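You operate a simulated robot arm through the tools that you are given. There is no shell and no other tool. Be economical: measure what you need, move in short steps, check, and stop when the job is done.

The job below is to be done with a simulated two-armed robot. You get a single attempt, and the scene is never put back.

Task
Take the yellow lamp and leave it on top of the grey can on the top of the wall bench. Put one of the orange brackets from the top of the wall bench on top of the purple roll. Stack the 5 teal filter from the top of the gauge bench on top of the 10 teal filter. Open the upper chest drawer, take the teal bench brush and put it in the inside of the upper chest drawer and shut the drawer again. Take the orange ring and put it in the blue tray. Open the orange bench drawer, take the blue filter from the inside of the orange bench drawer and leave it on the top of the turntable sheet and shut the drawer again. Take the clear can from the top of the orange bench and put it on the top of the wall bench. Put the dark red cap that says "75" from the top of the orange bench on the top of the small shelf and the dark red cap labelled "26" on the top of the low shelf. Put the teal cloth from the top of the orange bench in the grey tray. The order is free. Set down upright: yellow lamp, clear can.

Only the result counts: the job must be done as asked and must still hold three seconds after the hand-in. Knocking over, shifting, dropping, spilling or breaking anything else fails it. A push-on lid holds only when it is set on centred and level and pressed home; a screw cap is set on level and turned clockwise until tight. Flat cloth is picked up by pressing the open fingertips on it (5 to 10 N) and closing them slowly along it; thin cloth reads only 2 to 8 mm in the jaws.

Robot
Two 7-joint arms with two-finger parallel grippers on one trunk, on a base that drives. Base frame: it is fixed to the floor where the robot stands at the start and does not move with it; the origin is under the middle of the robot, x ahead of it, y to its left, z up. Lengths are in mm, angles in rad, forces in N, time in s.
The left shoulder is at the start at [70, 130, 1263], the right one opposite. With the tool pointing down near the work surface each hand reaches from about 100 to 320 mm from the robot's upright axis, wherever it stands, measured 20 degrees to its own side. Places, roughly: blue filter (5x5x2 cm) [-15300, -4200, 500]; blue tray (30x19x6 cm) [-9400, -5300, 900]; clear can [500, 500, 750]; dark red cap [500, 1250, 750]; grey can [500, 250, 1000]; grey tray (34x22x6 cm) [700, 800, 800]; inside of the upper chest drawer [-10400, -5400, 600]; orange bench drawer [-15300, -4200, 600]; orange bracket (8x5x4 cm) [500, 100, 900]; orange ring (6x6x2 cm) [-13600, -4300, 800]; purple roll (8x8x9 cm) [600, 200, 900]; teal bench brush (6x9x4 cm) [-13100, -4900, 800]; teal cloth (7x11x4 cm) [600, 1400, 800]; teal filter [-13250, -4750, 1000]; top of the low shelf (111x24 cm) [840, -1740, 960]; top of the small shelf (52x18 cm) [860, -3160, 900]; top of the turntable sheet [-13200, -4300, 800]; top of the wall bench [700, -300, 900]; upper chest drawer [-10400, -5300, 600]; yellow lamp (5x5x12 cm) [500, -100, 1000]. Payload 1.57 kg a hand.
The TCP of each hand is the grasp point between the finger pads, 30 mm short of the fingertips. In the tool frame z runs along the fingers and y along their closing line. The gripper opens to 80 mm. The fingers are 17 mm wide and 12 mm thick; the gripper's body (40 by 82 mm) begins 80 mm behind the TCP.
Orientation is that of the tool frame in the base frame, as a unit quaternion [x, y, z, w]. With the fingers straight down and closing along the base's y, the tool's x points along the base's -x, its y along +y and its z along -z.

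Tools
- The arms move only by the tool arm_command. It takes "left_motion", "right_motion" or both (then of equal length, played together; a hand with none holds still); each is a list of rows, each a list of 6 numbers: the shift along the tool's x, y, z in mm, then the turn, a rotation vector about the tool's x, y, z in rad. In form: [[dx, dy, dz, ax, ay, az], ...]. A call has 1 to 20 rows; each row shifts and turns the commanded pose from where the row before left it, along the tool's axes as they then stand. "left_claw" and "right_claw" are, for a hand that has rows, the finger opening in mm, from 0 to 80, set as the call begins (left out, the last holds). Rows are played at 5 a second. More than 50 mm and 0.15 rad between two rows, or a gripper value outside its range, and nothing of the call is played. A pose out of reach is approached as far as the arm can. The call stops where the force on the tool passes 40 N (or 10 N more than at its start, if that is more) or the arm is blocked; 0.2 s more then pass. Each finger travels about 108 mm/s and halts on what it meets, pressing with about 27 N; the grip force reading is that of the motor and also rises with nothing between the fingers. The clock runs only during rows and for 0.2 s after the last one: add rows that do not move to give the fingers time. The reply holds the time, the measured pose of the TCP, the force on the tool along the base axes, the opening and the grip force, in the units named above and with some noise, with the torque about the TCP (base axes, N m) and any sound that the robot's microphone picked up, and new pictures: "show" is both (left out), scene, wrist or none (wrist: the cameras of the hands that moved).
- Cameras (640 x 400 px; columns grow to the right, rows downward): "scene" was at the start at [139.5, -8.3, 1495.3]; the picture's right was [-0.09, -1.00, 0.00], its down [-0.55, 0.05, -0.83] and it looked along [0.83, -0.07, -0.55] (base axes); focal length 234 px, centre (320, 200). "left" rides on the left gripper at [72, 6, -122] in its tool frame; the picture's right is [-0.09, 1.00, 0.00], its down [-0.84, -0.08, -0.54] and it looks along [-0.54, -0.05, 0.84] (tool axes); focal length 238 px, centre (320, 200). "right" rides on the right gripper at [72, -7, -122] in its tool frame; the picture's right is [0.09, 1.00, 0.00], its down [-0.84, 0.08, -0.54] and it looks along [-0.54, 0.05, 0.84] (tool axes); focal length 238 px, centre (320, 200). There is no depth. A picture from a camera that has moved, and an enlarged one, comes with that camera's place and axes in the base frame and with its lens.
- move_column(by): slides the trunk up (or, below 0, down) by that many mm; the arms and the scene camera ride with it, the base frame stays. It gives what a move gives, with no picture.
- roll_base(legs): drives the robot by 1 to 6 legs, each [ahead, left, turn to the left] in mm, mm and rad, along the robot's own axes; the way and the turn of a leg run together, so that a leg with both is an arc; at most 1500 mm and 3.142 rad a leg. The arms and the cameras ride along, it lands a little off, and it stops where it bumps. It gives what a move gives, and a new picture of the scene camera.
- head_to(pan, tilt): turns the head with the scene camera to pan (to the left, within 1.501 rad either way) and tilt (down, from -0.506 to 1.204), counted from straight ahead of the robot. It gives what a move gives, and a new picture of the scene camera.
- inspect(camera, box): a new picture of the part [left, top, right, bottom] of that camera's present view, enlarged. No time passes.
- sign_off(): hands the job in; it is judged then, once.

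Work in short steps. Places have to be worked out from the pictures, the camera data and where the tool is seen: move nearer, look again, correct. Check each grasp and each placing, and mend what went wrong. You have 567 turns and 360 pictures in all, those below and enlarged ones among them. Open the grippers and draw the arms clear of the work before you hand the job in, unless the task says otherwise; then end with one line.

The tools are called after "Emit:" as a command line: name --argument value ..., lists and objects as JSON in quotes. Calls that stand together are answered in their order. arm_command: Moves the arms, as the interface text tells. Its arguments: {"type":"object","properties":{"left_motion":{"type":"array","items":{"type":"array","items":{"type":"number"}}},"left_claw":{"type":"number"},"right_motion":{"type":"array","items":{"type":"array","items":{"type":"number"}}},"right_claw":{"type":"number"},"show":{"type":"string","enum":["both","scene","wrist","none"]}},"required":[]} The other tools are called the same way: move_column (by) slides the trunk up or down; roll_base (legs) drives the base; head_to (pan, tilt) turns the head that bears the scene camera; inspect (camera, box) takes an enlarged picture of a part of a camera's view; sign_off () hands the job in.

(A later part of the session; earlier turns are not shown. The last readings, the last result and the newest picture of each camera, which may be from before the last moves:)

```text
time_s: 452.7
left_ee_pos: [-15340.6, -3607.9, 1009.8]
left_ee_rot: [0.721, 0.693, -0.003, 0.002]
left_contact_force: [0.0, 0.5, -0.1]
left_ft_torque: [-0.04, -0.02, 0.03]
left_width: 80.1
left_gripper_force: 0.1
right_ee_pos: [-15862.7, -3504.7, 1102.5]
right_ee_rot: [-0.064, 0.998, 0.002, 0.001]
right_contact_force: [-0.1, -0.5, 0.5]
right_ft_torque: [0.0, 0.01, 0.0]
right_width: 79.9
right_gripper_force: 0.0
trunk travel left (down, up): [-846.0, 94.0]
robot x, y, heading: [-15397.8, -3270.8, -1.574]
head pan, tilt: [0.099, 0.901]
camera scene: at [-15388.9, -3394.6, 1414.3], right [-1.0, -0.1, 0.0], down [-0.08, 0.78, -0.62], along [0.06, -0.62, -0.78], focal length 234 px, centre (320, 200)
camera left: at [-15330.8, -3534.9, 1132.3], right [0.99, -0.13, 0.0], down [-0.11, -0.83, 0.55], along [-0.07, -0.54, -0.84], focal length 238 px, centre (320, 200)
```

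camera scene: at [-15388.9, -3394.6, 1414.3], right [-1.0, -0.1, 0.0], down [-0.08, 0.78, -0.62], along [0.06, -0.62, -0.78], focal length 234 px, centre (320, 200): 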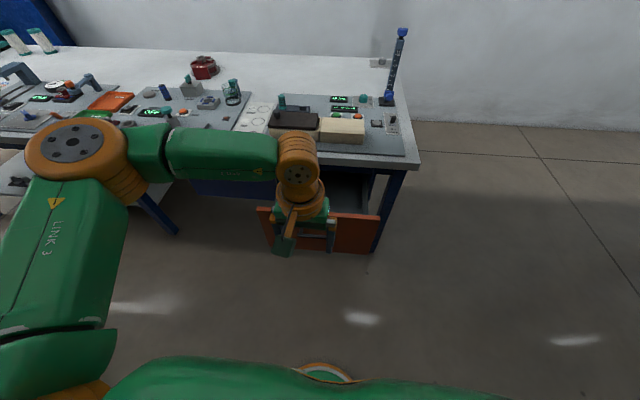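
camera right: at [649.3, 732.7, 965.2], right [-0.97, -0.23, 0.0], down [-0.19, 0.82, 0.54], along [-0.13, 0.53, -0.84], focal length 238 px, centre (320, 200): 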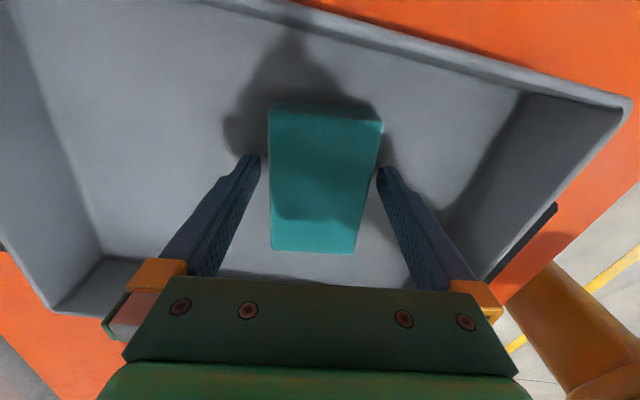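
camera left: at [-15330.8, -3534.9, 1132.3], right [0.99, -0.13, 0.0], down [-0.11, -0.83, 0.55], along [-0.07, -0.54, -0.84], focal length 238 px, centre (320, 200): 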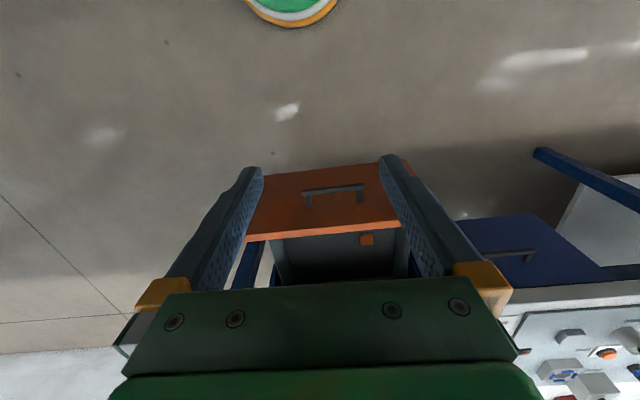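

I drive ahead 290 mm so the left camera looks into the drawer.

Emit:
roll_base --legs '[[290, 0, 0]]'

Emit:
inspect --camera "left" --box '[0, 0, 640, 400]'

```text
time_s: 454.8
left_ee_pos: [-15343.1, -3898.7, 1010.6]
left_ee_rot: [0.721, 0.693, -0.004, 0.004]
left_contact_force: [-0.1, -0.2, -0.5]
left_ft_torque: [-0.01, 0.02, -0.01]
left_width: 80.0
left_gripper_force: 0.0
right_ee_pos: [-15864.5, -3791.2, 1104.2]
right_ee_rot: [-0.062, 0.998, 0.001, 0.001]
right_contact_force: [-0.1, -0.6, -0.4]
right_ft_torque: [0.02, 0.04, 0.01]
right_width: 80.0
right_gripper_force: 0.0
trunk travel left (down, up): [-846.0, 94.0]
robot x, y, heading: [-15399.4, -3561.4, -1.571]
head pan, tilt: [0.099, 0.901]
camera scene: at [-15390.4, -3683.2, 1414.6], right [-1.0, -0.09, 0.0], down [-0.07, 0.78, -0.62], along [0.06, -0.62, -0.78], focal length 234 px, centre (320, 200)
```

scene: 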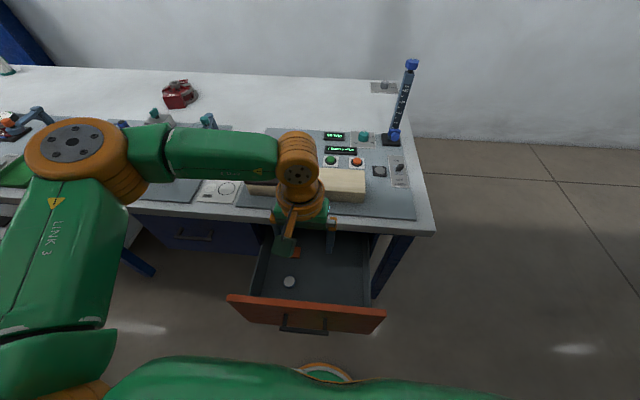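

```text
1.00 times, centred on (320, 200) of left (not enlarged: the box is as wide or as high as the picture)
camera zoom: at [-15333.0, -3824.4, 1132.7], right [0.99, -0.13, 0.0], down [-0.11, -0.83, 0.55], along [-0.07, -0.55, -0.83], focal length 238 px, centre (320, 200)
```

zoom: 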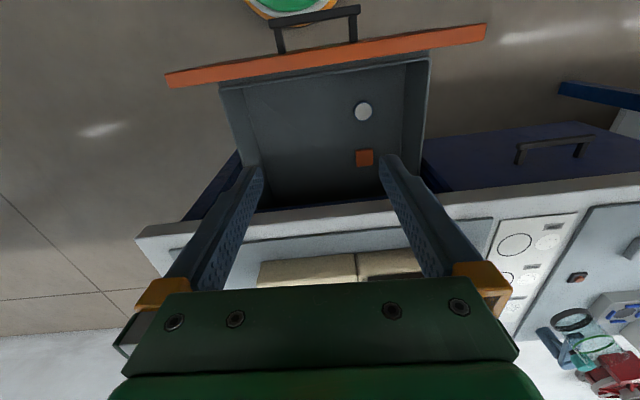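

Emit:
inspect --camera "left" --box '[220, 60, 440, 215]'

Emit:
inspect --camera "scene" --box '[220, 200, 400, 340]'

```text
2.58 times, centred on (330, 138) of left
camera zoom: at [-15333.0, -3824.4, 1132.7], right [0.99, -0.13, 0.0], down [-0.11, -0.83, 0.55], along [-0.07, -0.55, -0.83], focal length 615 px, centre (294, 361)
```

zoom: 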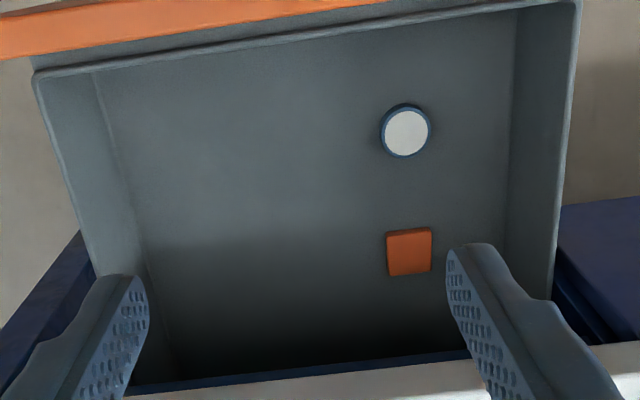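

```text
2.86 times, centred on (310, 270) of scene
camera zoom: at [-15390.4, -3683.2, 1414.6], right [-1.0, -0.09, 0.0], down [-0.07, 0.78, -0.62], along [0.06, -0.62, -0.78], focal length 669 px, centre (349, 0)
```

zoom: 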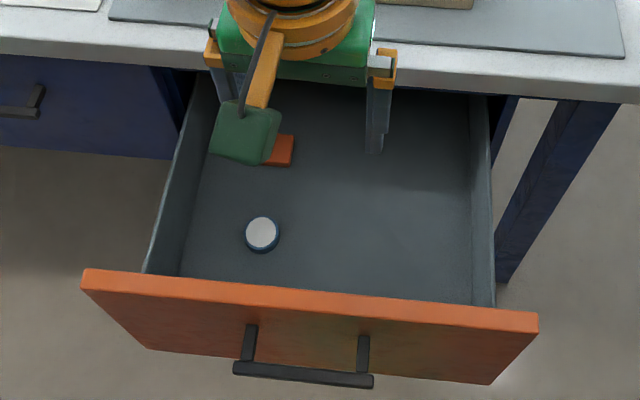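

The blue filter (white disc with blue rim) is at ≈(−15248,−3972), top z≈553. I shift left 95, extend the hand 73 forward, and lower the trunk 300.

Emit:
roll_base --legs '[[0, 95, 0]]'

Emit:
arm_command --left_motion '[[-37, 0, 0, 0, 0, 0], [-36, 0, 0, 0, 0, 0], [0, 0, 0, 0, 0, 0]]' --left_claw 76 --show "none"

Emit:
move_column --by -270

Emit:
inspect --camera "left" --box '[0, 0, 640, 400]'

```text
time_s: 455.9
left_ee_pos: [-15251.8, -3900.0, 1010.8]
left_ee_rot: [0.722, 0.692, -0.003, 0.005]
left_contact_force: [-0.4, 0.3, -0.5]
left_ft_torque: [-0.01, -0.01, -0.01]
left_width: 80.0
left_gripper_force: 0.1
right_ee_pos: [-15774.5, -3793.1, 1101.2]
right_ee_rot: [-0.06, 0.998, 0.002, 0.004]
right_contact_force: [-0.4, 0.0, -0.5]
right_ft_torque: [-0.01, -0.05, 0.03]
right_width: 79.9
right_gripper_force: 0.1
trunk travel left (down, up): [-846.0, 94.0]
robot x, y, heading: [-15306.8, -3562.1, -1.579]
head pan, tilt: [0.099, 0.901]
camera scene: at [-15301.4, -3686.3, 1414.3], right [-1.0, -0.09, 0.0], down [-0.07, 0.78, -0.62], along [0.06, -0.62, -0.78], focal length 234 px, centre (320, 200)
```

scene: 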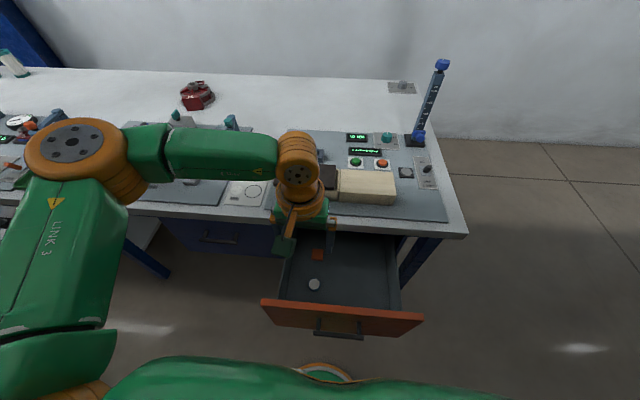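

```text
time_s: 456.7
left_ee_pos: [-15249.8, -3974.1, 1009.9]
left_ee_rot: [0.722, 0.691, -0.005, 0.003]
left_contact_force: [0.3, 0.6, 0.3]
left_ft_torque: [-0.05, 0.01, 0.0]
left_width: 76.0
left_gripper_force: 0.0
right_ee_pos: [-15768.8, -3793.8, 1102.9]
right_ee_rot: [-0.06, 0.998, 0.002, 0.0]
right_contact_force: [1.0, 0.4, 0.0]
right_ft_torque: [-0.02, -0.02, -0.01]
right_width: 80.0
right_gripper_force: 0.0
trunk travel left (down, up): [-846.0, 94.0]
robot x, y, heading: [-15305.1, -3559.9, -1.58]
head pan, tilt: [0.099, 0.901]
```

```text
time_s: 459.4
left_ee_pos: [-15250.4, -3973.1, 738.5]
left_ee_rot: [0.721, 0.693, -0.003, 0.003]
left_contact_force: [-0.1, -0.1, -0.4]
left_ft_torque: [0.03, 0.0, 0.02]
left_width: 75.8
left_gripper_force: 0.0
right_ee_pos: [-15769.5, -3794.7, 833.2]
right_ee_rot: [-0.061, 0.998, 0.002, 0.001]
right_contact_force: [-0.5, -0.3, -0.3]
right_ft_torque: [0.0, -0.03, 0.03]
right_width: 80.0
right_gripper_force: 0.2
trunk travel left (down, up): [-576.0, 364.0]
robot x, y, heading: [-15303.0, -3558.2, -1.58]
head pan, tilt: [0.099, 0.901]
```

```text
1.00 times, centred on (320, 200) of left (not enlarged: the box is as wide or as high as the picture)
camera zoom: at [-15239.6, -3899.8, 861.9], right [0.99, -0.13, 0.0], down [-0.11, -0.83, 0.55], along [-0.07, -0.55, -0.83], focal length 238 px, centre (320, 200)
```

zoom: 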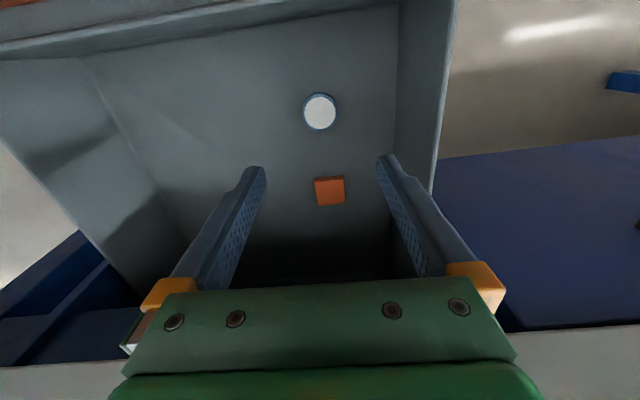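

Aligned within ~6 mm. I correct and lower 160 mm with the trunk.

Emit:
arm_command --left_motion '[[5, 0, 0, 0, 0, 0], [0, 0, 0, 0, 0, 0]]' --show "none"

Emit:
move_column --by -155

Emit:
inspect --camera "left" --box '[0, 0, 640, 400]'

```text
time_s: 460.0
left_ee_pos: [-15250.0, -3968.7, 739.5]
left_ee_rot: [0.722, 0.692, -0.004, 0.004]
left_contact_force: [-0.4, -0.3, -0.7]
left_ft_torque: [0.0, 0.0, -0.01]
left_width: 75.9
left_gripper_force: 0.0
right_ee_pos: [-15770.3, -3794.4, 831.6]
right_ee_rot: [-0.061, 0.998, 0.002, 0.001]
right_contact_force: [-1.0, -0.8, 0.1]
right_ft_torque: [0.03, 0.03, 0.0]
right_width: 80.1
right_gripper_force: 0.1
trunk travel left (down, up): [-576.0, 364.0]
robot x, y, heading: [-15301.5, -3557.9, -1.578]
head pan, tilt: [0.099, 0.901]
```

```text
time_s: 461.8
left_ee_pos: [-15249.8, -3970.5, 585.0]
left_ee_rot: [0.722, 0.692, -0.004, 0.004]
left_contact_force: [0.3, -0.3, -0.3]
left_ft_torque: [0.0, -0.03, 0.02]
left_width: 75.9
left_gripper_force: 0.2
right_ee_pos: [-15770.2, -3794.0, 677.5]
right_ee_rot: [-0.061, 0.998, 0.001, 0.001]
right_contact_force: [-0.3, 0.2, -0.3]
right_ft_torque: [0.01, 0.01, 0.03]
right_width: 79.9
right_gripper_force: 0.1
trunk travel left (down, up): [-421.0, 519.0]
robot x, y, heading: [-15299.8, -3558.3, -1.579]
head pan, tilt: [0.099, 0.901]
```

```text
1.00 times, centred on (320, 200) of left (not enlarged: the box is as wide or as high as the picture)
camera zoom: at [-15239.4, -3895.5, 707.1], right [0.99, -0.13, 0.0], down [-0.11, -0.83, 0.55], along [-0.07, -0.55, -0.83], focal length 238 px, centre (320, 200)
```

zoom: 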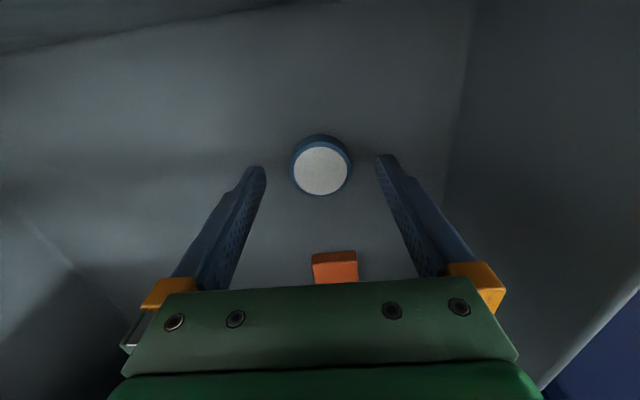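

Centred. I lower stepwise to the drawer floor.

Emit:
move_column --by -14

Emit:
move_column --by -4

Emit:
arm_command --left_motion '[[0, 0, 0, 0, 0, 0], [0, 0, 0, 0, 0, 0], [0, 0, 0, 0, 0, 0]]' --left_claw 30 --show "wrist"

```text
time_s: 462.4
left_ee_pos: [-15250.2, -3968.8, 572.9]
left_ee_rot: [0.722, 0.692, -0.003, 0.004]
left_contact_force: [0.7, 0.4, -0.4]
left_ft_torque: [-0.02, 0.0, 0.02]
left_width: 75.9
left_gripper_force: 0.0
right_ee_pos: [-15769.6, -3793.1, 663.0]
right_ee_rot: [-0.061, 0.998, 0.002, 0.001]
right_contact_force: [-0.9, -0.5, -0.6]
right_ft_torque: [-0.01, 0.01, 0.02]
right_width: 80.1
right_gripper_force: 0.1
trunk travel left (down, up): [-407.0, 533.0]
robot x, y, heading: [-15303.1, -3557.7, -1.577]
head pan, tilt: [0.099, 0.901]
```

```text
time_s: 463.0
left_ee_pos: [-15249.4, -3969.6, 566.9]
left_ee_rot: [0.722, 0.692, -0.004, 0.004]
left_contact_force: [0.3, -0.4, -0.4]
left_ft_torque: [0.0, -0.01, 0.01]
left_width: 75.9
left_gripper_force: 0.2
right_ee_pos: [-15769.5, -3793.5, 659.2]
right_ee_rot: [-0.061, 0.998, 0.002, 0.0]
right_contact_force: [-0.9, -0.6, 0.0]
right_ft_torque: [-0.03, -0.03, 0.01]
right_width: 79.8
right_gripper_force: 0.0
trunk travel left (down, up): [-403.0, 537.0]
robot x, y, heading: [-15303.3, -3562.9, -1.577]
head pan, tilt: [0.099, 0.901]
```

```text
time_s: 463.8
left_ee_pos: [-15250.2, -3970.0, 566.8]
left_ee_rot: [0.722, 0.692, -0.004, 0.004]
left_contact_force: [-0.1, -0.3, 1.1]
left_ft_torque: [-0.01, 0.01, -0.01]
left_width: 44.4
left_gripper_force: 27.4
right_ee_pos: [-15769.6, -3792.9, 659.5]
right_ee_rot: [-0.061, 0.998, 0.002, 0.0]
right_contact_force: [-0.4, 0.4, 0.7]
right_ft_torque: [0.01, 0.0, -0.01]
right_width: 80.0
right_gripper_force: 0.1
trunk travel left (down, up): [-403.0, 537.0]
robot x, y, heading: [-15302.6, -3560.8, -1.576]
head pan, tilt: [0.099, 0.901]
camera left: at [-15239.4, -3895.6, 689.0], right [0.99, -0.13, 0.0], down [-0.11, -0.83, 0.55], along [-0.07, -0.55, -0.83], focal length 238 px, centre (320, 200)
```

left: 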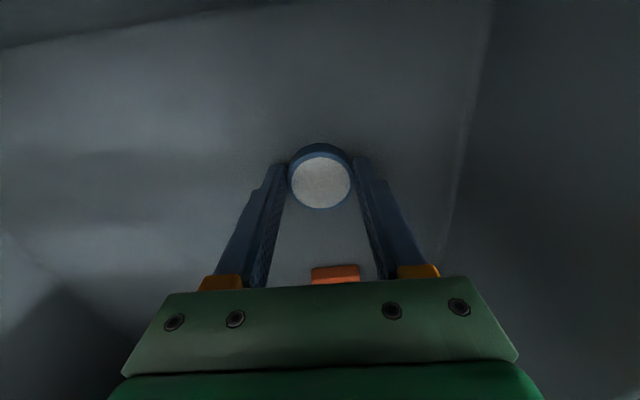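

Filter gripped (44 mm). I lift it out with the trunk, then back off.

Emit:
move_column --by 400

Emit:
arm_command --left_motion '[[5, 0, -38, 0, 0, 0], [5, 0, -38, 0, 0, 0], [5, 0, -38, 0, 0, 0], [5, 0, -38, 0, 0, 0], [5, 0, -38, 0, 0, 0], [5, 0, -38, 0, 0, 0], [5, 0, -38, 0, 0, 0], [5, 0, -38, 0, 0, 0], [0, 0, 0, 0, 0, 0]]' --show "wrist"

Emit:
roll_base --legs '[[-230, 0, 0], [0, 245, 0]]'

```text
time_s: 467.6
left_ee_pos: [-15250.2, -3969.9, 968.0]
left_ee_rot: [0.722, 0.692, -0.004, 0.004]
left_contact_force: [0.3, 1.0, -0.6]
left_ft_torque: [-0.02, 0.01, 0.05]
left_width: 44.4
left_gripper_force: 27.2
right_ee_pos: [-15770.5, -3793.8, 1059.5]
right_ee_rot: [-0.06, 0.998, 0.001, 0.001]
right_contact_force: [0.2, -1.0, 0.4]
right_ft_torque: [0.02, 0.01, -0.01]
right_width: 80.0
right_gripper_force: 0.0
trunk travel left (down, up): [-803.0, 137.0]
robot x, y, heading: [-15305.4, -3558.6, -1.578]
head pan, tilt: [0.099, 0.901]
```

```text
time_s: 469.6
left_ee_pos: [-15247.6, -3935.2, 1213.5]
left_ee_rot: [0.722, 0.692, -0.005, 0.003]
left_contact_force: [0.3, -0.4, -1.7]
left_ft_torque: [0.0, -0.01, -0.04]
left_width: 44.6
left_gripper_force: 27.1
left hand out of reach, approached as far as the arm can: row 7, 8
right_ee_pos: [-15769.1, -3793.6, 1060.4]
right_ee_rot: [-0.062, 0.998, 0.001, 0.0]
right_contact_force: [-0.2, 0.3, 0.0]
right_ft_torque: [0.0, 0.0, -0.04]
right_width: 79.7
right_gripper_force: 0.2
trunk travel left (down, up): [-803.0, 137.0]
robot x, y, heading: [-15302.3, -3562.2, -1.577]
head pan, tilt: [0.099, 0.901]
camera left: at [-15237.6, -3860.9, 1335.3], right [0.99, -0.13, 0.0], down [-0.11, -0.83, 0.55], along [-0.07, -0.55, -0.83], focal length 238 px, centre (320, 200)
```

left: 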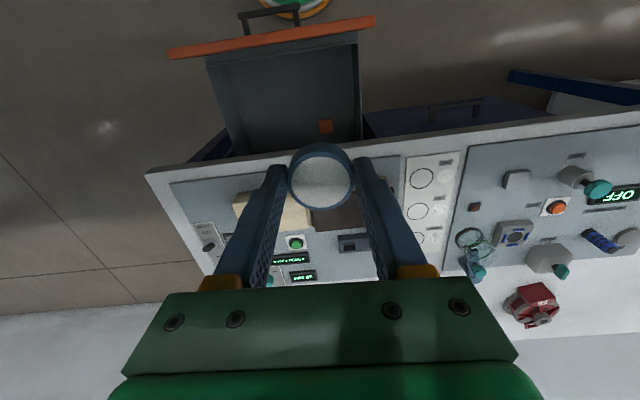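

```text
time_s: 472.7
left_ee_pos: [-14998.6, -3711.9, 1212.9]
left_ee_rot: [0.719, 0.695, -0.004, 0.004]
left_contact_force: [0.0, 0.0, -0.7]
left_ft_torque: [-0.03, -0.03, -0.02]
left_width: 44.3
left_gripper_force: 27.6
right_ee_pos: [-15520.3, -3575.7, 1058.0]
right_ee_rot: [-0.065, 0.998, 0.002, 0.002]
right_contact_force: [0.1, 0.0, 0.3]
right_ft_torque: [-0.03, -0.02, -0.01]
right_width: 80.0
right_gripper_force: 0.1
trunk travel left (down, up): [-803.0, 137.0]
robot x, y, heading: [-15053.6, -3338.4, -1.571]
head pan, tilt: [0.099, 0.901]
camera scene: at [-15047.1, -3463.0, 1371.3], right [-0.99, -0.1, 0.0], down [-0.08, 0.78, -0.62], along [0.06, -0.62, -0.78], focal length 234 px, centre (320, 200)
```

scene: 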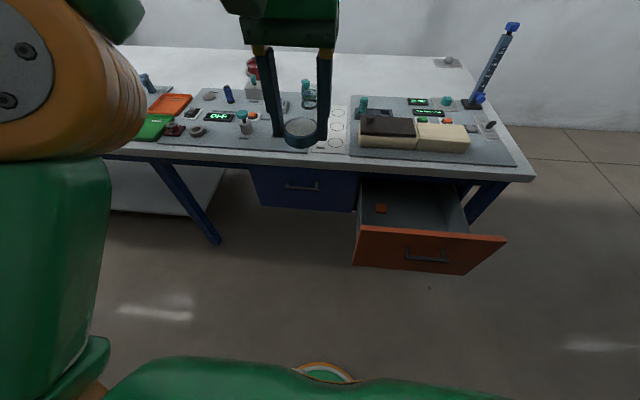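

I close the right fingers, yaw the right hand back to square, and bring it forward in front of the drawer handle, tilted a little forward for pushing.

Emit:
arm_command --right_motion '[[-30, -28, 0, 0, 0, 0], [-30, -28, 0, 0, 0, 0], [-30, -28, 0, 0, 0, 0], [-30, -28, 0, 0, 0, 0], [-30, -28, 0, 0, 0, 0], [-30, -28, 0, 0, 0, 0], [0, 0, 0, 0, 0, 0.145], [0, 0, 0, 0, 0, 0.145], [0, 0, 0, 0, 0, 0.145], [0, 0, 0, 0, 0, 0.145], [0, 0, 0, 0, 0, 0.145], [0, 0, 0, 0, 0, 0.145], [0, 0, 0, 0, 0, 0.145], [0, 0, 0, 0, 0, 0.145], [0, 0, 0, 0, 0, 0.145], [0, 0, 0, 0, 0, 0.145], [0, 0, 0, 0, 0, 0.145], [0, 0, 0, 0, 0, 0]]' --right_claw 0 --show "none"

Emit:
arm_command --right_motion '[[-20, 0, -2, 0, -0.14, 0], [-20, 0, -2, 0, -0.14, 0], [-20, 0, -2, 0, -0.14, 0], [-20, 0, -2, 0, -0.14, 0], [0, 0, 0, 0, 0, 0]]' --show "scene"

```text
time_s: 476.5
left_ee_pos: [-14995.1, -3711.2, 1214.2]
left_ee_rot: [0.719, 0.695, -0.005, 0.003]
left_contact_force: [-0.5, 0.6, -0.1]
left_ft_torque: [0.01, 0.0, 0.0]
left_width: 44.1
left_gripper_force: 26.7
right_ee_pos: [-15317.8, -3717.4, 1060.2]
right_ee_rot: [0.67, 0.742, 0.002, 0.0]
right_contact_force: [1.3, -0.2, 0.4]
right_ft_torque: [-0.02, -0.01, -0.01]
right_width: 0.0
right_gripper_force: 21.0
trunk travel left (down, up): [-803.0, 137.0]
robot x, y, heading: [-15053.7, -3338.1, -1.564]
head pan, tilt: [0.099, 0.901]
```

```text
time_s: 477.7
left_ee_pos: [-14994.4, -3710.3, 1212.3]
left_ee_rot: [0.719, 0.695, -0.006, 0.004]
left_contact_force: [0.1, -0.4, -0.9]
left_ft_torque: [0.0, 0.01, 0.01]
left_width: 44.1
left_gripper_force: 26.3
right_ee_pos: [-15309.4, -3792.5, 1082.1]
right_ee_rot: [0.644, 0.714, -0.183, 0.204]
right_contact_force: [0.3, -0.4, -0.2]
right_ft_torque: [-0.02, 0.01, 0.01]
right_width: 0.0
right_gripper_force: 21.4
trunk travel left (down, up): [-803.0, 137.0]
robot x, y, heading: [-15051.9, -3333.8, -1.573]
head pan, tilt: [0.099, 0.901]
camera scene: at [-15044.0, -3463.1, 1371.3], right [-0.99, -0.1, 0.0], down [-0.08, 0.78, -0.62], along [0.06, -0.62, -0.78], focal length 234 px, centre (320, 200)
```

scene: 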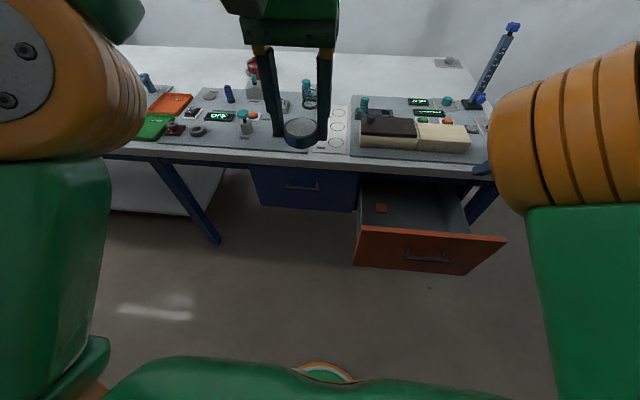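

Reached. I back off 60 mm, lower the trunk 375 mm so the fingers are at handle height, and look.

Emit:
roll_base --legs '[[-65, 0, 0]]'

Emit:
move_column --by -375

Emit:
head_to --pan -0.3 --tilt 0.7

```text
time_s: 478.7
left_ee_pos: [-14995.7, -3654.2, 1210.9]
left_ee_rot: [0.719, 0.695, -0.003, 0.001]
left_contact_force: [-0.1, -0.9, -0.6]
left_ft_torque: [0.05, 0.0, 0.0]
left_width: 44.6
left_gripper_force: 27.1
right_ee_pos: [-15311.0, -3733.6, 1078.1]
right_ee_rot: [0.645, 0.714, -0.181, 0.203]
right_contact_force: [0.9, 0.1, 0.4]
right_ft_torque: [0.0, 0.0, -0.06]
right_width: 0.0
right_gripper_force: 20.9
trunk travel left (down, up): [-803.0, 137.0]
robot x, y, heading: [-15053.6, -3273.6, -1.567]
head pan, tilt: [0.099, 0.901]
camera scene: at [-15044.4, -3407.3, 1370.4], right [-0.99, -0.1, 0.0], down [-0.08, 0.78, -0.62], along [0.06, -0.61, -0.79], focal length 234 px, centre (320, 200)
```

scene: 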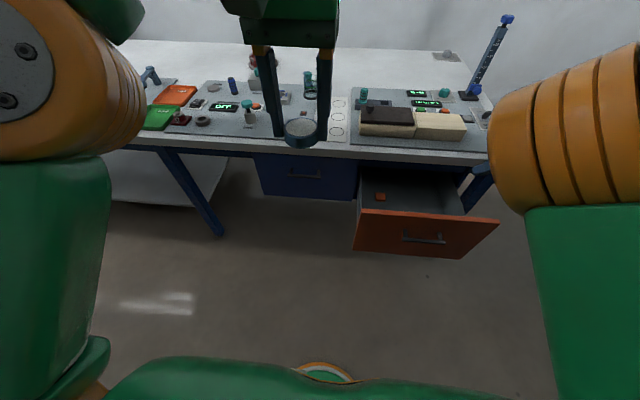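

```text
time_s: 482.3
left_ee_pos: [-14995.5, -3647.4, 838.2]
left_ee_rot: [0.719, 0.695, -0.004, 0.004]
left_contact_force: [-0.1, -0.4, -0.6]
left_ft_torque: [0.0, -0.03, -0.02]
left_width: 44.6
left_gripper_force: 26.9
right_ee_pos: [-15310.7, -3726.7, 706.6]
right_ee_rot: [0.645, 0.714, -0.182, 0.205]
right_contact_force: [-0.5, -0.1, 0.8]
right_ft_torque: [0.04, 0.0, 0.0]
right_width: 0.1
right_gripper_force: 20.7
trunk travel left (down, up): [-428.0, 512.0]
robot x, y, heading: [-15050.2, -3275.3, -1.572]
head pan, tilt: [0.099, 0.901]
```

```text
time_s: 483.2
left_ee_pos: [-14996.4, -3646.9, 837.6]
left_ee_rot: [0.719, 0.695, -0.005, 0.004]
left_contact_force: [-0.4, -0.2, -0.1]
left_ft_torque: [-0.01, -0.01, -0.02]
left_width: 44.3
left_gripper_force: 27.2
right_ee_pos: [-15311.9, -3727.7, 707.3]
right_ee_rot: [0.645, 0.713, -0.183, 0.206]
right_contact_force: [0.0, 0.0, 0.2]
right_ft_torque: [-0.01, -0.03, 0.01]
right_width: 0.2
right_gripper_force: 21.2
trunk travel left (down, up): [-428.0, 512.0]
robot x, y, heading: [-15054.4, -3275.1, -1.568]
head pan, tilt: [-0.3, 0.7]
camera scene: at [-15076.8, -3404.6, 1012.4], right [-0.96, 0.29, 0.0], down [0.19, 0.62, -0.76], along [-0.23, -0.73, -0.64], focal length 234 px, centre (320, 200)
```

scene: 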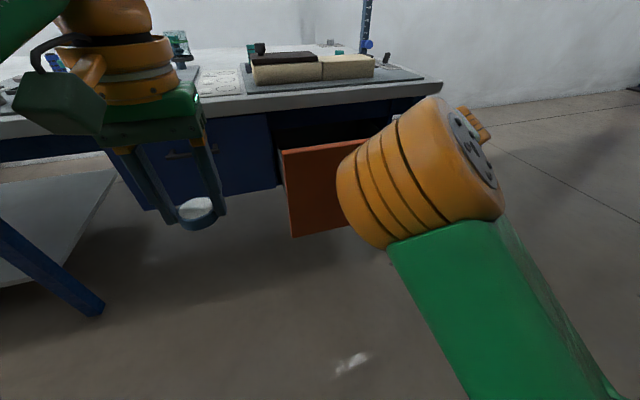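

I push the drawer shut by driving ahead in steps.

Emit:
roll_base --legs '[[180, 0, 0]]'

```text
time_s: 484.7
left_ee_pos: [-14995.6, -3825.8, 838.1]
left_ee_rot: [0.72, 0.694, -0.005, 0.003]
left_contact_force: [-0.3, 0.0, -0.8]
left_ft_torque: [0.02, -0.02, 0.0]
left_width: 44.3
left_gripper_force: 27.1
right_ee_pos: [-15310.7, -3906.7, 706.0]
right_ee_rot: [0.646, 0.713, -0.182, 0.205]
right_contact_force: [0.3, 0.3, 0.1]
right_ft_torque: [0.01, -0.02, 0.01]
right_width: 0.0
right_gripper_force: 21.2
trunk travel left (down, up): [-428.0, 512.0]
robot x, y, heading: [-15052.0, -3448.2, -1.572]
head pan, tilt: [-0.3, 0.7]
camera scene: at [-15077.0, -3583.5, 1012.4], right [-0.96, 0.3, 0.0], down [0.19, 0.62, -0.76], along [-0.23, -0.73, -0.64], focal length 234 px, centre (320, 200)
```

scene: 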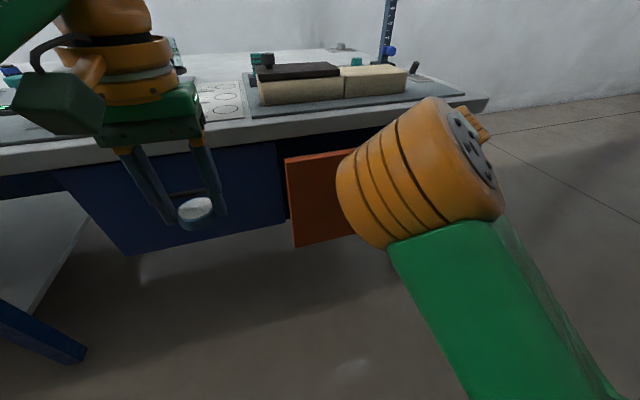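

It slides well. I push 100 mm more.

Emit:
roll_base --legs '[[98, 0, 0]]'

```text
time_s: 485.8
left_ee_pos: [-14995.9, -3923.3, 838.2]
left_ee_rot: [0.719, 0.695, -0.005, 0.004]
left_contact_force: [0.3, -0.2, -0.5]
left_ft_torque: [0.02, 0.02, 0.0]
left_width: 44.2
left_gripper_force: 27.2
right_ee_pos: [-15312.1, -4003.1, 706.4]
right_ee_rot: [0.646, 0.712, -0.182, 0.205]
right_contact_force: [-0.7, -0.6, -0.1]
right_ft_torque: [0.03, 0.02, -0.02]
right_width: 0.2
right_gripper_force: 21.4
trunk travel left (down, up): [-428.0, 512.0]
robot x, y, heading: [-15049.6, -3549.3, -1.577]
head pan, tilt: [-0.3, 0.7]
camera scene: at [-15077.1, -3682.2, 1012.4], right [-0.95, 0.3, 0.0], down [0.19, 0.62, -0.76], along [-0.23, -0.73, -0.64], focal length 234 px, centre (320, 200)
```

scene: 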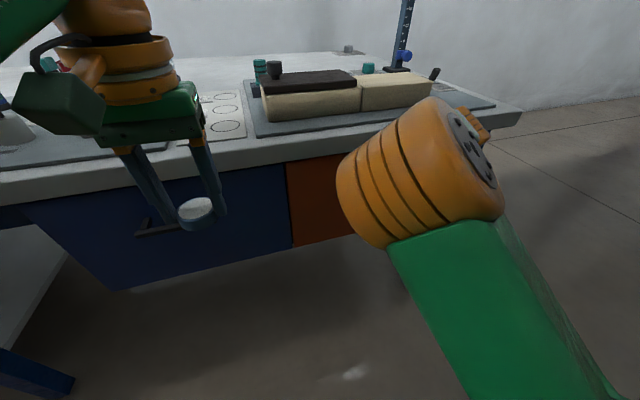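

Nearly flush. I push a bit more until it stops.

Emit:
roll_base --legs '[[15, 0, 0]]'

Emit:
roll_base --legs '[[10, 0, 0]]'

```text
time_s: 486.6
left_ee_pos: [-14997.7, -3936.8, 838.8]
left_ee_rot: [0.72, 0.694, -0.005, 0.004]
left_contact_force: [0.4, -0.1, -0.4]
left_ft_torque: [0.01, -0.02, 0.0]
left_width: 44.3
left_gripper_force: 26.8
right_ee_pos: [-15311.9, -4014.9, 705.4]
right_ee_rot: [0.646, 0.713, -0.179, 0.205]
right_contact_force: [4.9, 26.3, -22.9]
right_ft_torque: [0.65, 0.07, -0.05]
right_width: 0.2
right_gripper_force: 21.4
trunk travel left (down, up): [-428.0, 512.0]
robot x, y, heading: [-15053.1, -3566.2, -1.57]
head pan, tilt: [-0.3, 0.7]
camera scene: at [-15078.4, -3694.5, 1012.4], right [-0.95, 0.3, 0.0], down [0.19, 0.61, -0.77], along [-0.23, -0.73, -0.64], focal length 234 px, centre (320, 200)
```

scene: 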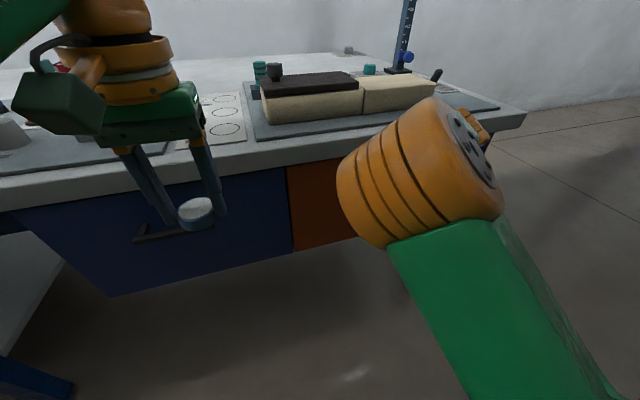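

```text
time_s: 487.5
left_ee_pos: [-14997.5, -3945.5, 838.2]
left_ee_rot: [0.722, 0.692, -0.005, 0.003]
left_contact_force: [-0.4, 0.3, -1.6]
left_ft_torque: [-0.02, 0.02, 0.01]
left_width: 44.1
left_gripper_force: 27.0
right_ee_pos: [-15314.5, -4018.6, 700.0]
right_ee_rot: [0.651, 0.713, -0.17, 0.199]
right_contact_force: [0.9, 6.5, -2.8]
right_ft_torque: [0.07, 0.08, -0.06]
right_width: 0.1
right_gripper_force: 21.6
trunk travel left (down, up): [-428.0, 512.0]
robot x, y, heading: [-15052.5, -3570.6, -1.58]
head pan, tilt: [-0.3, 0.7]
stopped in leg 1: the force on the tool passed its limit at 52 N (the readings are from after the stop); the commanded pose is now the measured one
camera scene: at [-15077.7, -3703.5, 1012.6], right [-0.95, 0.3, 0.0], down [0.19, 0.61, -0.77], along [-0.23, -0.73, -0.64], focal length 234 px, centre (320, 200)
```

scene: 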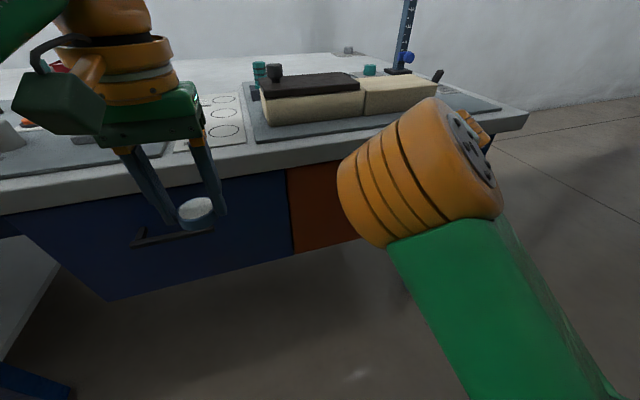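

The drawer is shut. I back off, raise the trunk, and drive along the table toward the turntable sheet with the filter.

Emit:
roll_base --legs '[[-120, 0, 0.01]]'

Emit:
move_column --by 400

Emit:
head_to --pan 0.0 --tilt 0.8

Emit:
roll_base --legs '[[0, 1000, 0], [0, 980, 0]]'

```text
time_s: 488.7
left_ee_pos: [-14994.3, -3826.5, 839.1]
left_ee_rot: [0.718, 0.696, -0.005, 0.003]
left_contact_force: [-0.7, -0.2, -0.3]
left_ft_torque: [0.02, -0.02, 0.03]
left_width: 44.1
left_gripper_force: 27.0
right_ee_pos: [-15309.3, -3902.0, 699.4]
right_ee_rot: [0.647, 0.716, -0.171, 0.199]
right_contact_force: [-1.0, -0.3, 1.4]
right_ft_torque: [0.0, -0.01, -0.01]
right_width: 0.1
right_gripper_force: 21.4
trunk travel left (down, up): [-428.0, 512.0]
robot x, y, heading: [-15052.2, -3453.7, -1.561]
head pan, tilt: [-0.3, 0.7]
camera scene: at [-15076.1, -3584.5, 1012.5], right [-0.96, 0.29, 0.0], down [0.19, 0.62, -0.77], along [-0.22, -0.73, -0.64], focal length 234 px, centre (320, 200)
```

scene: 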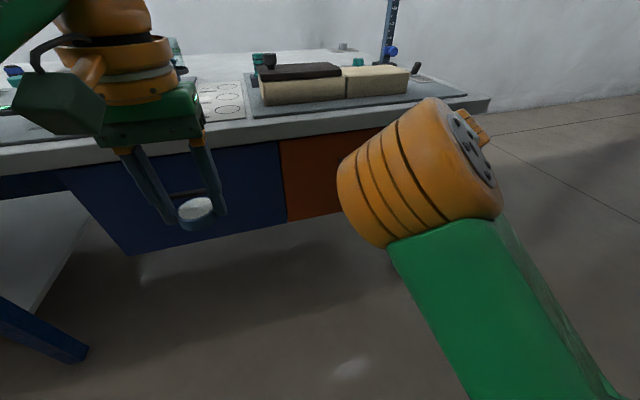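

```text
time_s: 492.5
left_ee_pos: [-14994.2, -3827.0, 1237.6]
left_ee_rot: [0.718, 0.696, -0.005, 0.003]
left_contact_force: [-0.3, 0.3, 0.4]
left_ft_torque: [0.01, -0.01, 0.03]
left_width: 44.1
left_gripper_force: 27.4
right_ee_pos: [-15308.9, -3902.4, 1099.7]
right_ee_rot: [0.646, 0.716, -0.17, 0.201]
right_contact_force: [0.3, 0.8, 1.2]
right_ft_torque: [0.0, -0.04, 0.01]
right_width: 0.1
right_gripper_force: 21.6
trunk travel left (down, up): [-828.0, 112.0]
robot x, y, heading: [-15053.3, -3449.7, -1.571]
head pan, tilt: [-0.3, 0.7]
```

```text
time_s: 493.3
left_ee_pos: [-14993.2, -3826.6, 1237.9]
left_ee_rot: [0.718, 0.696, -0.004, 0.003]
left_contact_force: [0.2, 0.6, -0.3]
left_ft_torque: [0.0, 0.0, 0.02]
left_width: 44.5
left_gripper_force: 26.9
right_ee_pos: [-15308.6, -3902.5, 1098.9]
right_ee_rot: [0.647, 0.716, -0.169, 0.2]
right_contact_force: [0.8, 0.1, 0.6]
right_ft_torque: [-0.01, 0.02, -0.03]
right_width: 0.2
right_gripper_force: 21.1
trunk travel left (down, up): [-828.0, 112.0]
robot x, y, heading: [-15053.3, -3451.9, -1.571]
head pan, tilt: [0.0, 0.799]
camera scene: at [-15051.0, -3584.3, 1404.2], right [-1.0, 0.0, 0.0], down [0.0, 0.72, -0.7], along [0.0, -0.7, -0.72], focal length 234 px, centre (320, 200)
```

scene: 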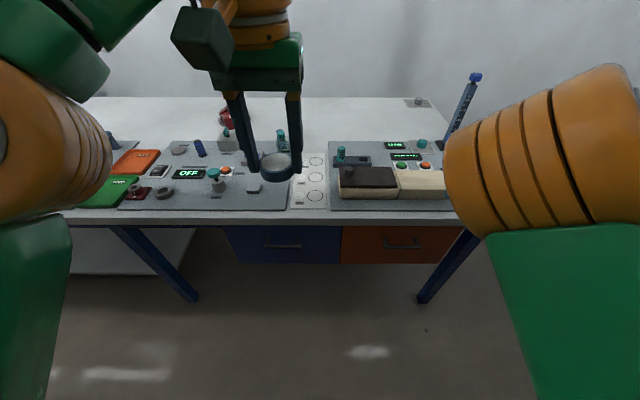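

```text
time_s: 503.2
left_ee_pos: [-13023.1, -3841.6, 1237.1]
left_ee_rot: [0.722, 0.692, -0.005, 0.003]
left_contact_force: [-0.3, -0.5, -0.3]
left_ft_torque: [0.01, -0.02, 0.0]
left_width: 44.0
left_gripper_force: 27.1
right_ee_pos: [-13338.6, -3913.4, 1100.2]
right_ee_rot: [0.653, 0.711, -0.171, 0.198]
right_contact_force: [0.4, 0.5, -0.7]
right_ft_torque: [-0.02, 0.01, -0.01]
right_width: 0.0
right_gripper_force: 21.6
trunk travel left (down, up): [-828.0, 112.0]
robot x, y, heading: [-13070.5, -3467.4, -1.579]
head pan, tilt: [0.0, 0.799]
camera scene: at [-13076.8, -3598.7, 1404.2], right [-1.0, 0.01, 0.0], down [0.01, 0.72, -0.7], along [-0.01, -0.7, -0.72], focal length 234 px, centre (320, 200)
```

scene: 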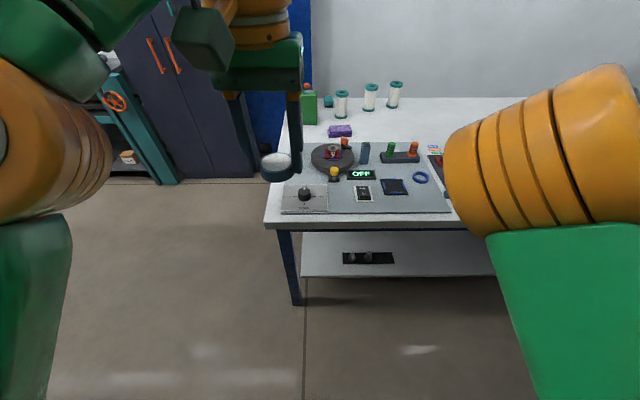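

The turntable sheet spans about x −12960…−13497, y −4089…−4498 (table z≈840). A free corner is at ≈(−13445,−4150). I drive there.

Emit:
roll_base --legs '[[0, -420, 0.008], [300, 0, 0]]'

Emit:
inspect --camera "left" --box '[0, 0, 640, 400]'

```text
time_s: 507.5
left_ee_pos: [-13449.9, -4136.8, 1238.3]
left_ee_rot: [0.723, 0.691, -0.005, 0.004]
left_contact_force: [1.0, 0.5, -0.3]
left_ft_torque: [-0.03, 0.0, 0.0]
left_width: 44.0
left_gripper_force: 27.0
right_ee_pos: [-13766.4, -4208.3, 1101.4]
right_ee_rot: [0.652, 0.711, -0.172, 0.199]
right_contact_force: [0.6, 0.7, 0.6]
right_ft_torque: [-0.03, -0.01, 0.01]
right_width: 0.2
right_gripper_force: 21.4
trunk travel left (down, up): [-828.0, 112.0]
robot x, y, heading: [-13506.1, -3766.8, -1.578]
head pan, tilt: [0.0, 0.799]
camera scene: at [-13503.8, -3893.7, 1404.5], right [-1.0, 0.01, 0.0], down [0.01, 0.72, -0.7], along [-0.01, -0.7, -0.72], focal length 234 px, centre (320, 200)
```

scene: 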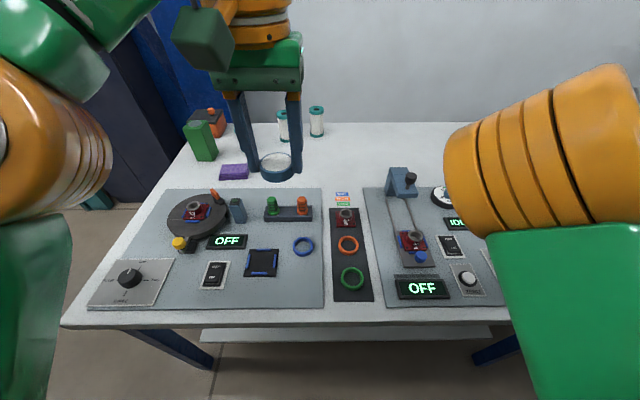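

```text
1.00 times, centred on (320, 200) of left (not enlarged: the box is as wide or as high as the picture)
camera zoom: at [-13439.5, -4063.0, 1360.6], right [0.99, -0.14, 0.0], down [-0.11, -0.82, 0.55], along [-0.08, -0.55, -0.83], focal length 238 px, centre (320, 200)
```

zoom: 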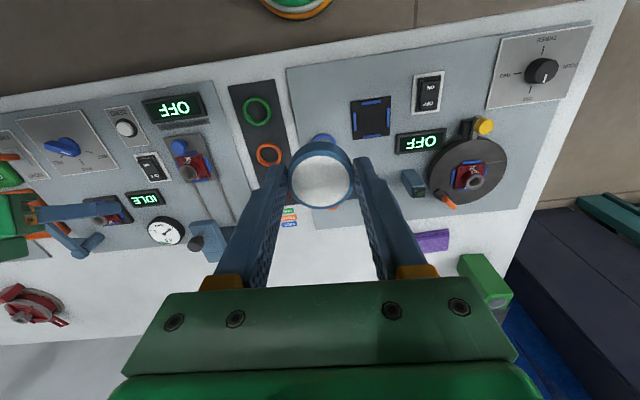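

The landing spot right below is free (between tablet and sheet edge). I lower the left hand with the arm.

Emit:
arm_command --left_motion '[[-6, 0, 40, 0, 0, 0], [-6, 0, 40, 0, 0, 0], [0, 0, 40, 0, 0, 0], [0, 0, 40, 0, 0, 0], [0, 0, 40, 0, 0, 0], [0, 0, 40, 0, 0, 0], [0, 0, 40, 0, 0, 0], [0, 0, 40, 0, 0, 0], [0, 0, 0, 0, 0, 0]]' --show "wrist"

```text
time_s: 509.5
left_ee_pos: [-13452.7, -4153.6, 917.4]
left_ee_rot: [0.723, 0.691, -0.006, 0.003]
left_contact_force: [-0.6, -0.1, -0.7]
left_ft_torque: [0.02, -0.02, -0.01]
left_width: 43.9
left_gripper_force: 27.1
right_ee_pos: [-13766.5, -4211.2, 1099.3]
right_ee_rot: [0.652, 0.712, -0.17, 0.199]
right_contact_force: [0.2, -0.6, 0.0]
right_ft_torque: [0.02, -0.01, 0.01]
right_width: 0.0
right_gripper_force: 21.6
trunk travel left (down, up): [-828.0, 112.0]
robot x, y, heading: [-13504.2, -3762.5, -1.578]
head pan, tilt: [0.0, 0.799]
camera left: at [-13441.0, -4080.1, 1040.0], right [0.99, -0.14, 0.0], down [-0.11, -0.83, 0.55], along [-0.08, -0.55, -0.83], focal length 238 px, centre (320, 200)
```

left: 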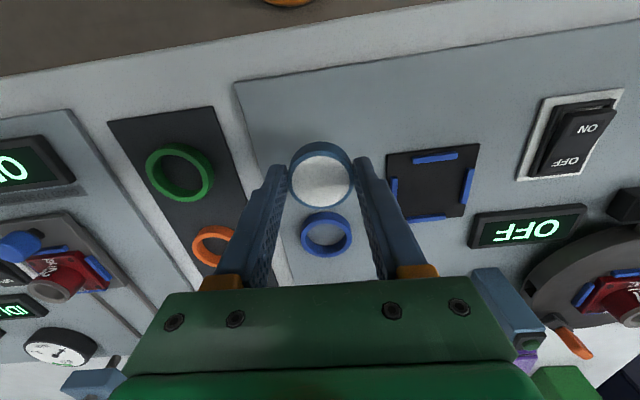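

Good. I lower in small steps to contact.

Emit:
arm_command --left_motion '[[0, 0, 15, 0, 0, 0], [0, 0, 12, 0, 0, 0], [0, 0, 0, 0, 0, 0]]' --show "none"

Emit:
arm_command --left_motion '[[0, 0, 3, 0, 0, 0], [0, 0, 3, 0, 0, 0], [0, 0, 0, 0, 0, 0]]' --show "none"

Emit:
arm_command --left_motion '[[0, 0, 2, 0, 0, 0], [0, 0, 2, 0, 0, 0], [0, 0, 0, 0, 0, 0]]' --show "none"

```text
time_s: 510.3
left_ee_pos: [-13451.5, -4155.2, 890.2]
left_ee_rot: [0.723, 0.691, -0.006, 0.003]
left_contact_force: [0.5, -0.4, -0.1]
left_ft_torque: [0.01, -0.03, 0.02]
left_width: 44.0
left_gripper_force: 26.6
right_ee_pos: [-13767.1, -4211.1, 1099.2]
right_ee_rot: [0.652, 0.712, -0.171, 0.199]
right_contact_force: [-0.6, 1.0, 0.2]
right_ft_torque: [-0.01, -0.01, 0.02]
right_width: 0.3
right_gripper_force: 20.5
trunk travel left (down, up): [-828.0, 112.0]
robot x, y, heading: [-13504.5, -3763.7, -1.581]
head pan, tilt: [0.0, 0.799]
```

```text
time_s: 511.1
left_ee_pos: [-13452.1, -4155.8, 884.4]
left_ee_rot: [0.723, 0.691, -0.005, 0.003]
left_contact_force: [-0.2, -0.8, -0.4]
left_ft_torque: [-0.03, 0.01, -0.04]
left_width: 43.9
left_gripper_force: 27.4
right_ee_pos: [-13766.9, -4211.7, 1100.1]
right_ee_rot: [0.652, 0.712, -0.17, 0.199]
right_contact_force: [-0.1, 0.1, 0.3]
right_ft_torque: [-0.02, 0.02, -0.01]
right_width: 0.0
right_gripper_force: 21.7
trunk travel left (down, up): [-828.0, 112.0]
robot x, y, heading: [-13503.5, -3762.4, -1.584]
head pan, tilt: [0.0, 0.799]
```

```text
time_s: 511.9
left_ee_pos: [-13452.9, -4155.0, 882.1]
left_ee_rot: [0.723, 0.691, -0.005, 0.004]
left_contact_force: [-0.4, -0.4, -1.4]
left_ft_torque: [0.02, -0.01, 0.0]
left_width: 43.9
left_gripper_force: 27.3
right_ee_pos: [-13766.4, -4212.0, 1100.4]
right_ee_rot: [0.652, 0.711, -0.171, 0.199]
right_contact_force: [-0.2, 0.3, -0.2]
right_ft_torque: [0.01, 0.0, -0.04]
right_width: 0.0
right_gripper_force: 21.7
trunk travel left (down, up): [-828.0, 112.0]
robot x, y, heading: [-13502.9, -3764.2, -1.581]
head pan, tilt: [0.0, 0.799]
```

Emit:
arm_command --left_motion '[[0, 0, 2, 0, 0, 0], [0, 0, 2, 0, 0, 0], [0, 0, 0, 0, 0, 0]]' --show "none"

Emit:
arm_command --left_motion '[[0, 0, 2, 0, 0, 0], [0, 0, 2, 0, 0, 0], [0, 0, 0, 0, 0, 0]]' --show "none"

Emit:
arm_command --left_motion '[[0, 0, 2, 0, 0, 0], [0, 0, 2, 0, 0, 0], [0, 0, 0, 0, 0, 0]]' --show "wrist"

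```text
time_s: 512.7
left_ee_pos: [-13452.6, -4154.9, 876.2]
left_ee_rot: [0.723, 0.691, -0.006, 0.003]
left_contact_force: [0.0, 0.2, 0.4]
left_ft_torque: [0.03, 0.04, -0.03]
left_width: 44.1
left_gripper_force: 27.1
right_ee_pos: [-13766.5, -4211.1, 1100.0]
right_ee_rot: [0.652, 0.711, -0.171, 0.199]
right_contact_force: [-0.7, 0.4, 0.3]
right_ft_torque: [0.0, 0.01, -0.02]
right_width: 0.0
right_gripper_force: 21.0
trunk travel left (down, up): [-828.0, 112.0]
robot x, y, heading: [-13504.1, -3767.0, -1.578]
head pan, tilt: [0.0, 0.799]
```

```text
time_s: 513.5
left_ee_pos: [-13450.2, -4155.6, 873.7]
left_ee_rot: [0.722, 0.691, -0.006, 0.003]
left_contact_force: [0.5, -1.2, -1.2]
left_ft_torque: [0.0, -0.02, -0.02]
left_width: 43.8
left_gripper_force: 26.1
right_ee_pos: [-13766.9, -4211.2, 1099.5]
right_ee_rot: [0.652, 0.711, -0.171, 0.199]
right_contact_force: [0.6, -0.1, 0.9]
right_ft_torque: [-0.01, 0.0, -0.01]
right_width: 0.0
right_gripper_force: 21.8
trunk travel left (down, up): [-828.0, 112.0]
robot x, y, heading: [-13504.7, -3765.0, -1.581]
head pan, tilt: [0.0, 0.799]
```

```text
time_s: 514.3
left_ee_pos: [-13451.1, -4155.6, 868.3]
left_ee_rot: [0.723, 0.691, -0.005, 0.003]
left_contact_force: [0.3, 0.6, -0.2]
left_ft_torque: [0.01, 0.0, 0.0]
left_width: 44.1
left_gripper_force: 27.5
right_ee_pos: [-13765.3, -4210.0, 1099.7]
right_ee_rot: [0.652, 0.711, -0.171, 0.2]
right_contact_force: [0.7, -1.2, -0.5]
right_ft_torque: [0.03, -0.01, 0.02]
right_width: 0.0
right_gripper_force: 21.1
trunk travel left (down, up): [-828.0, 112.0]
robot x, y, heading: [-13503.4, -3761.7, -1.583]
head pan, tilt: [0.0, 0.799]
camera left: at [-13440.4, -4081.8, 990.8], right [0.99, -0.14, 0.0], down [-0.11, -0.83, 0.55], along [-0.08, -0.55, -0.83], focal length 238 px, centre (320, 200)
```

left: 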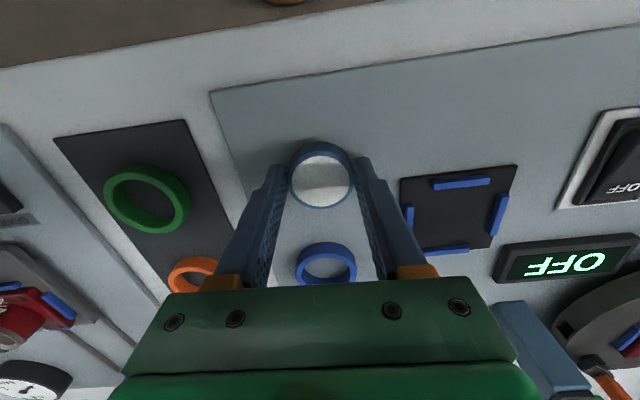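

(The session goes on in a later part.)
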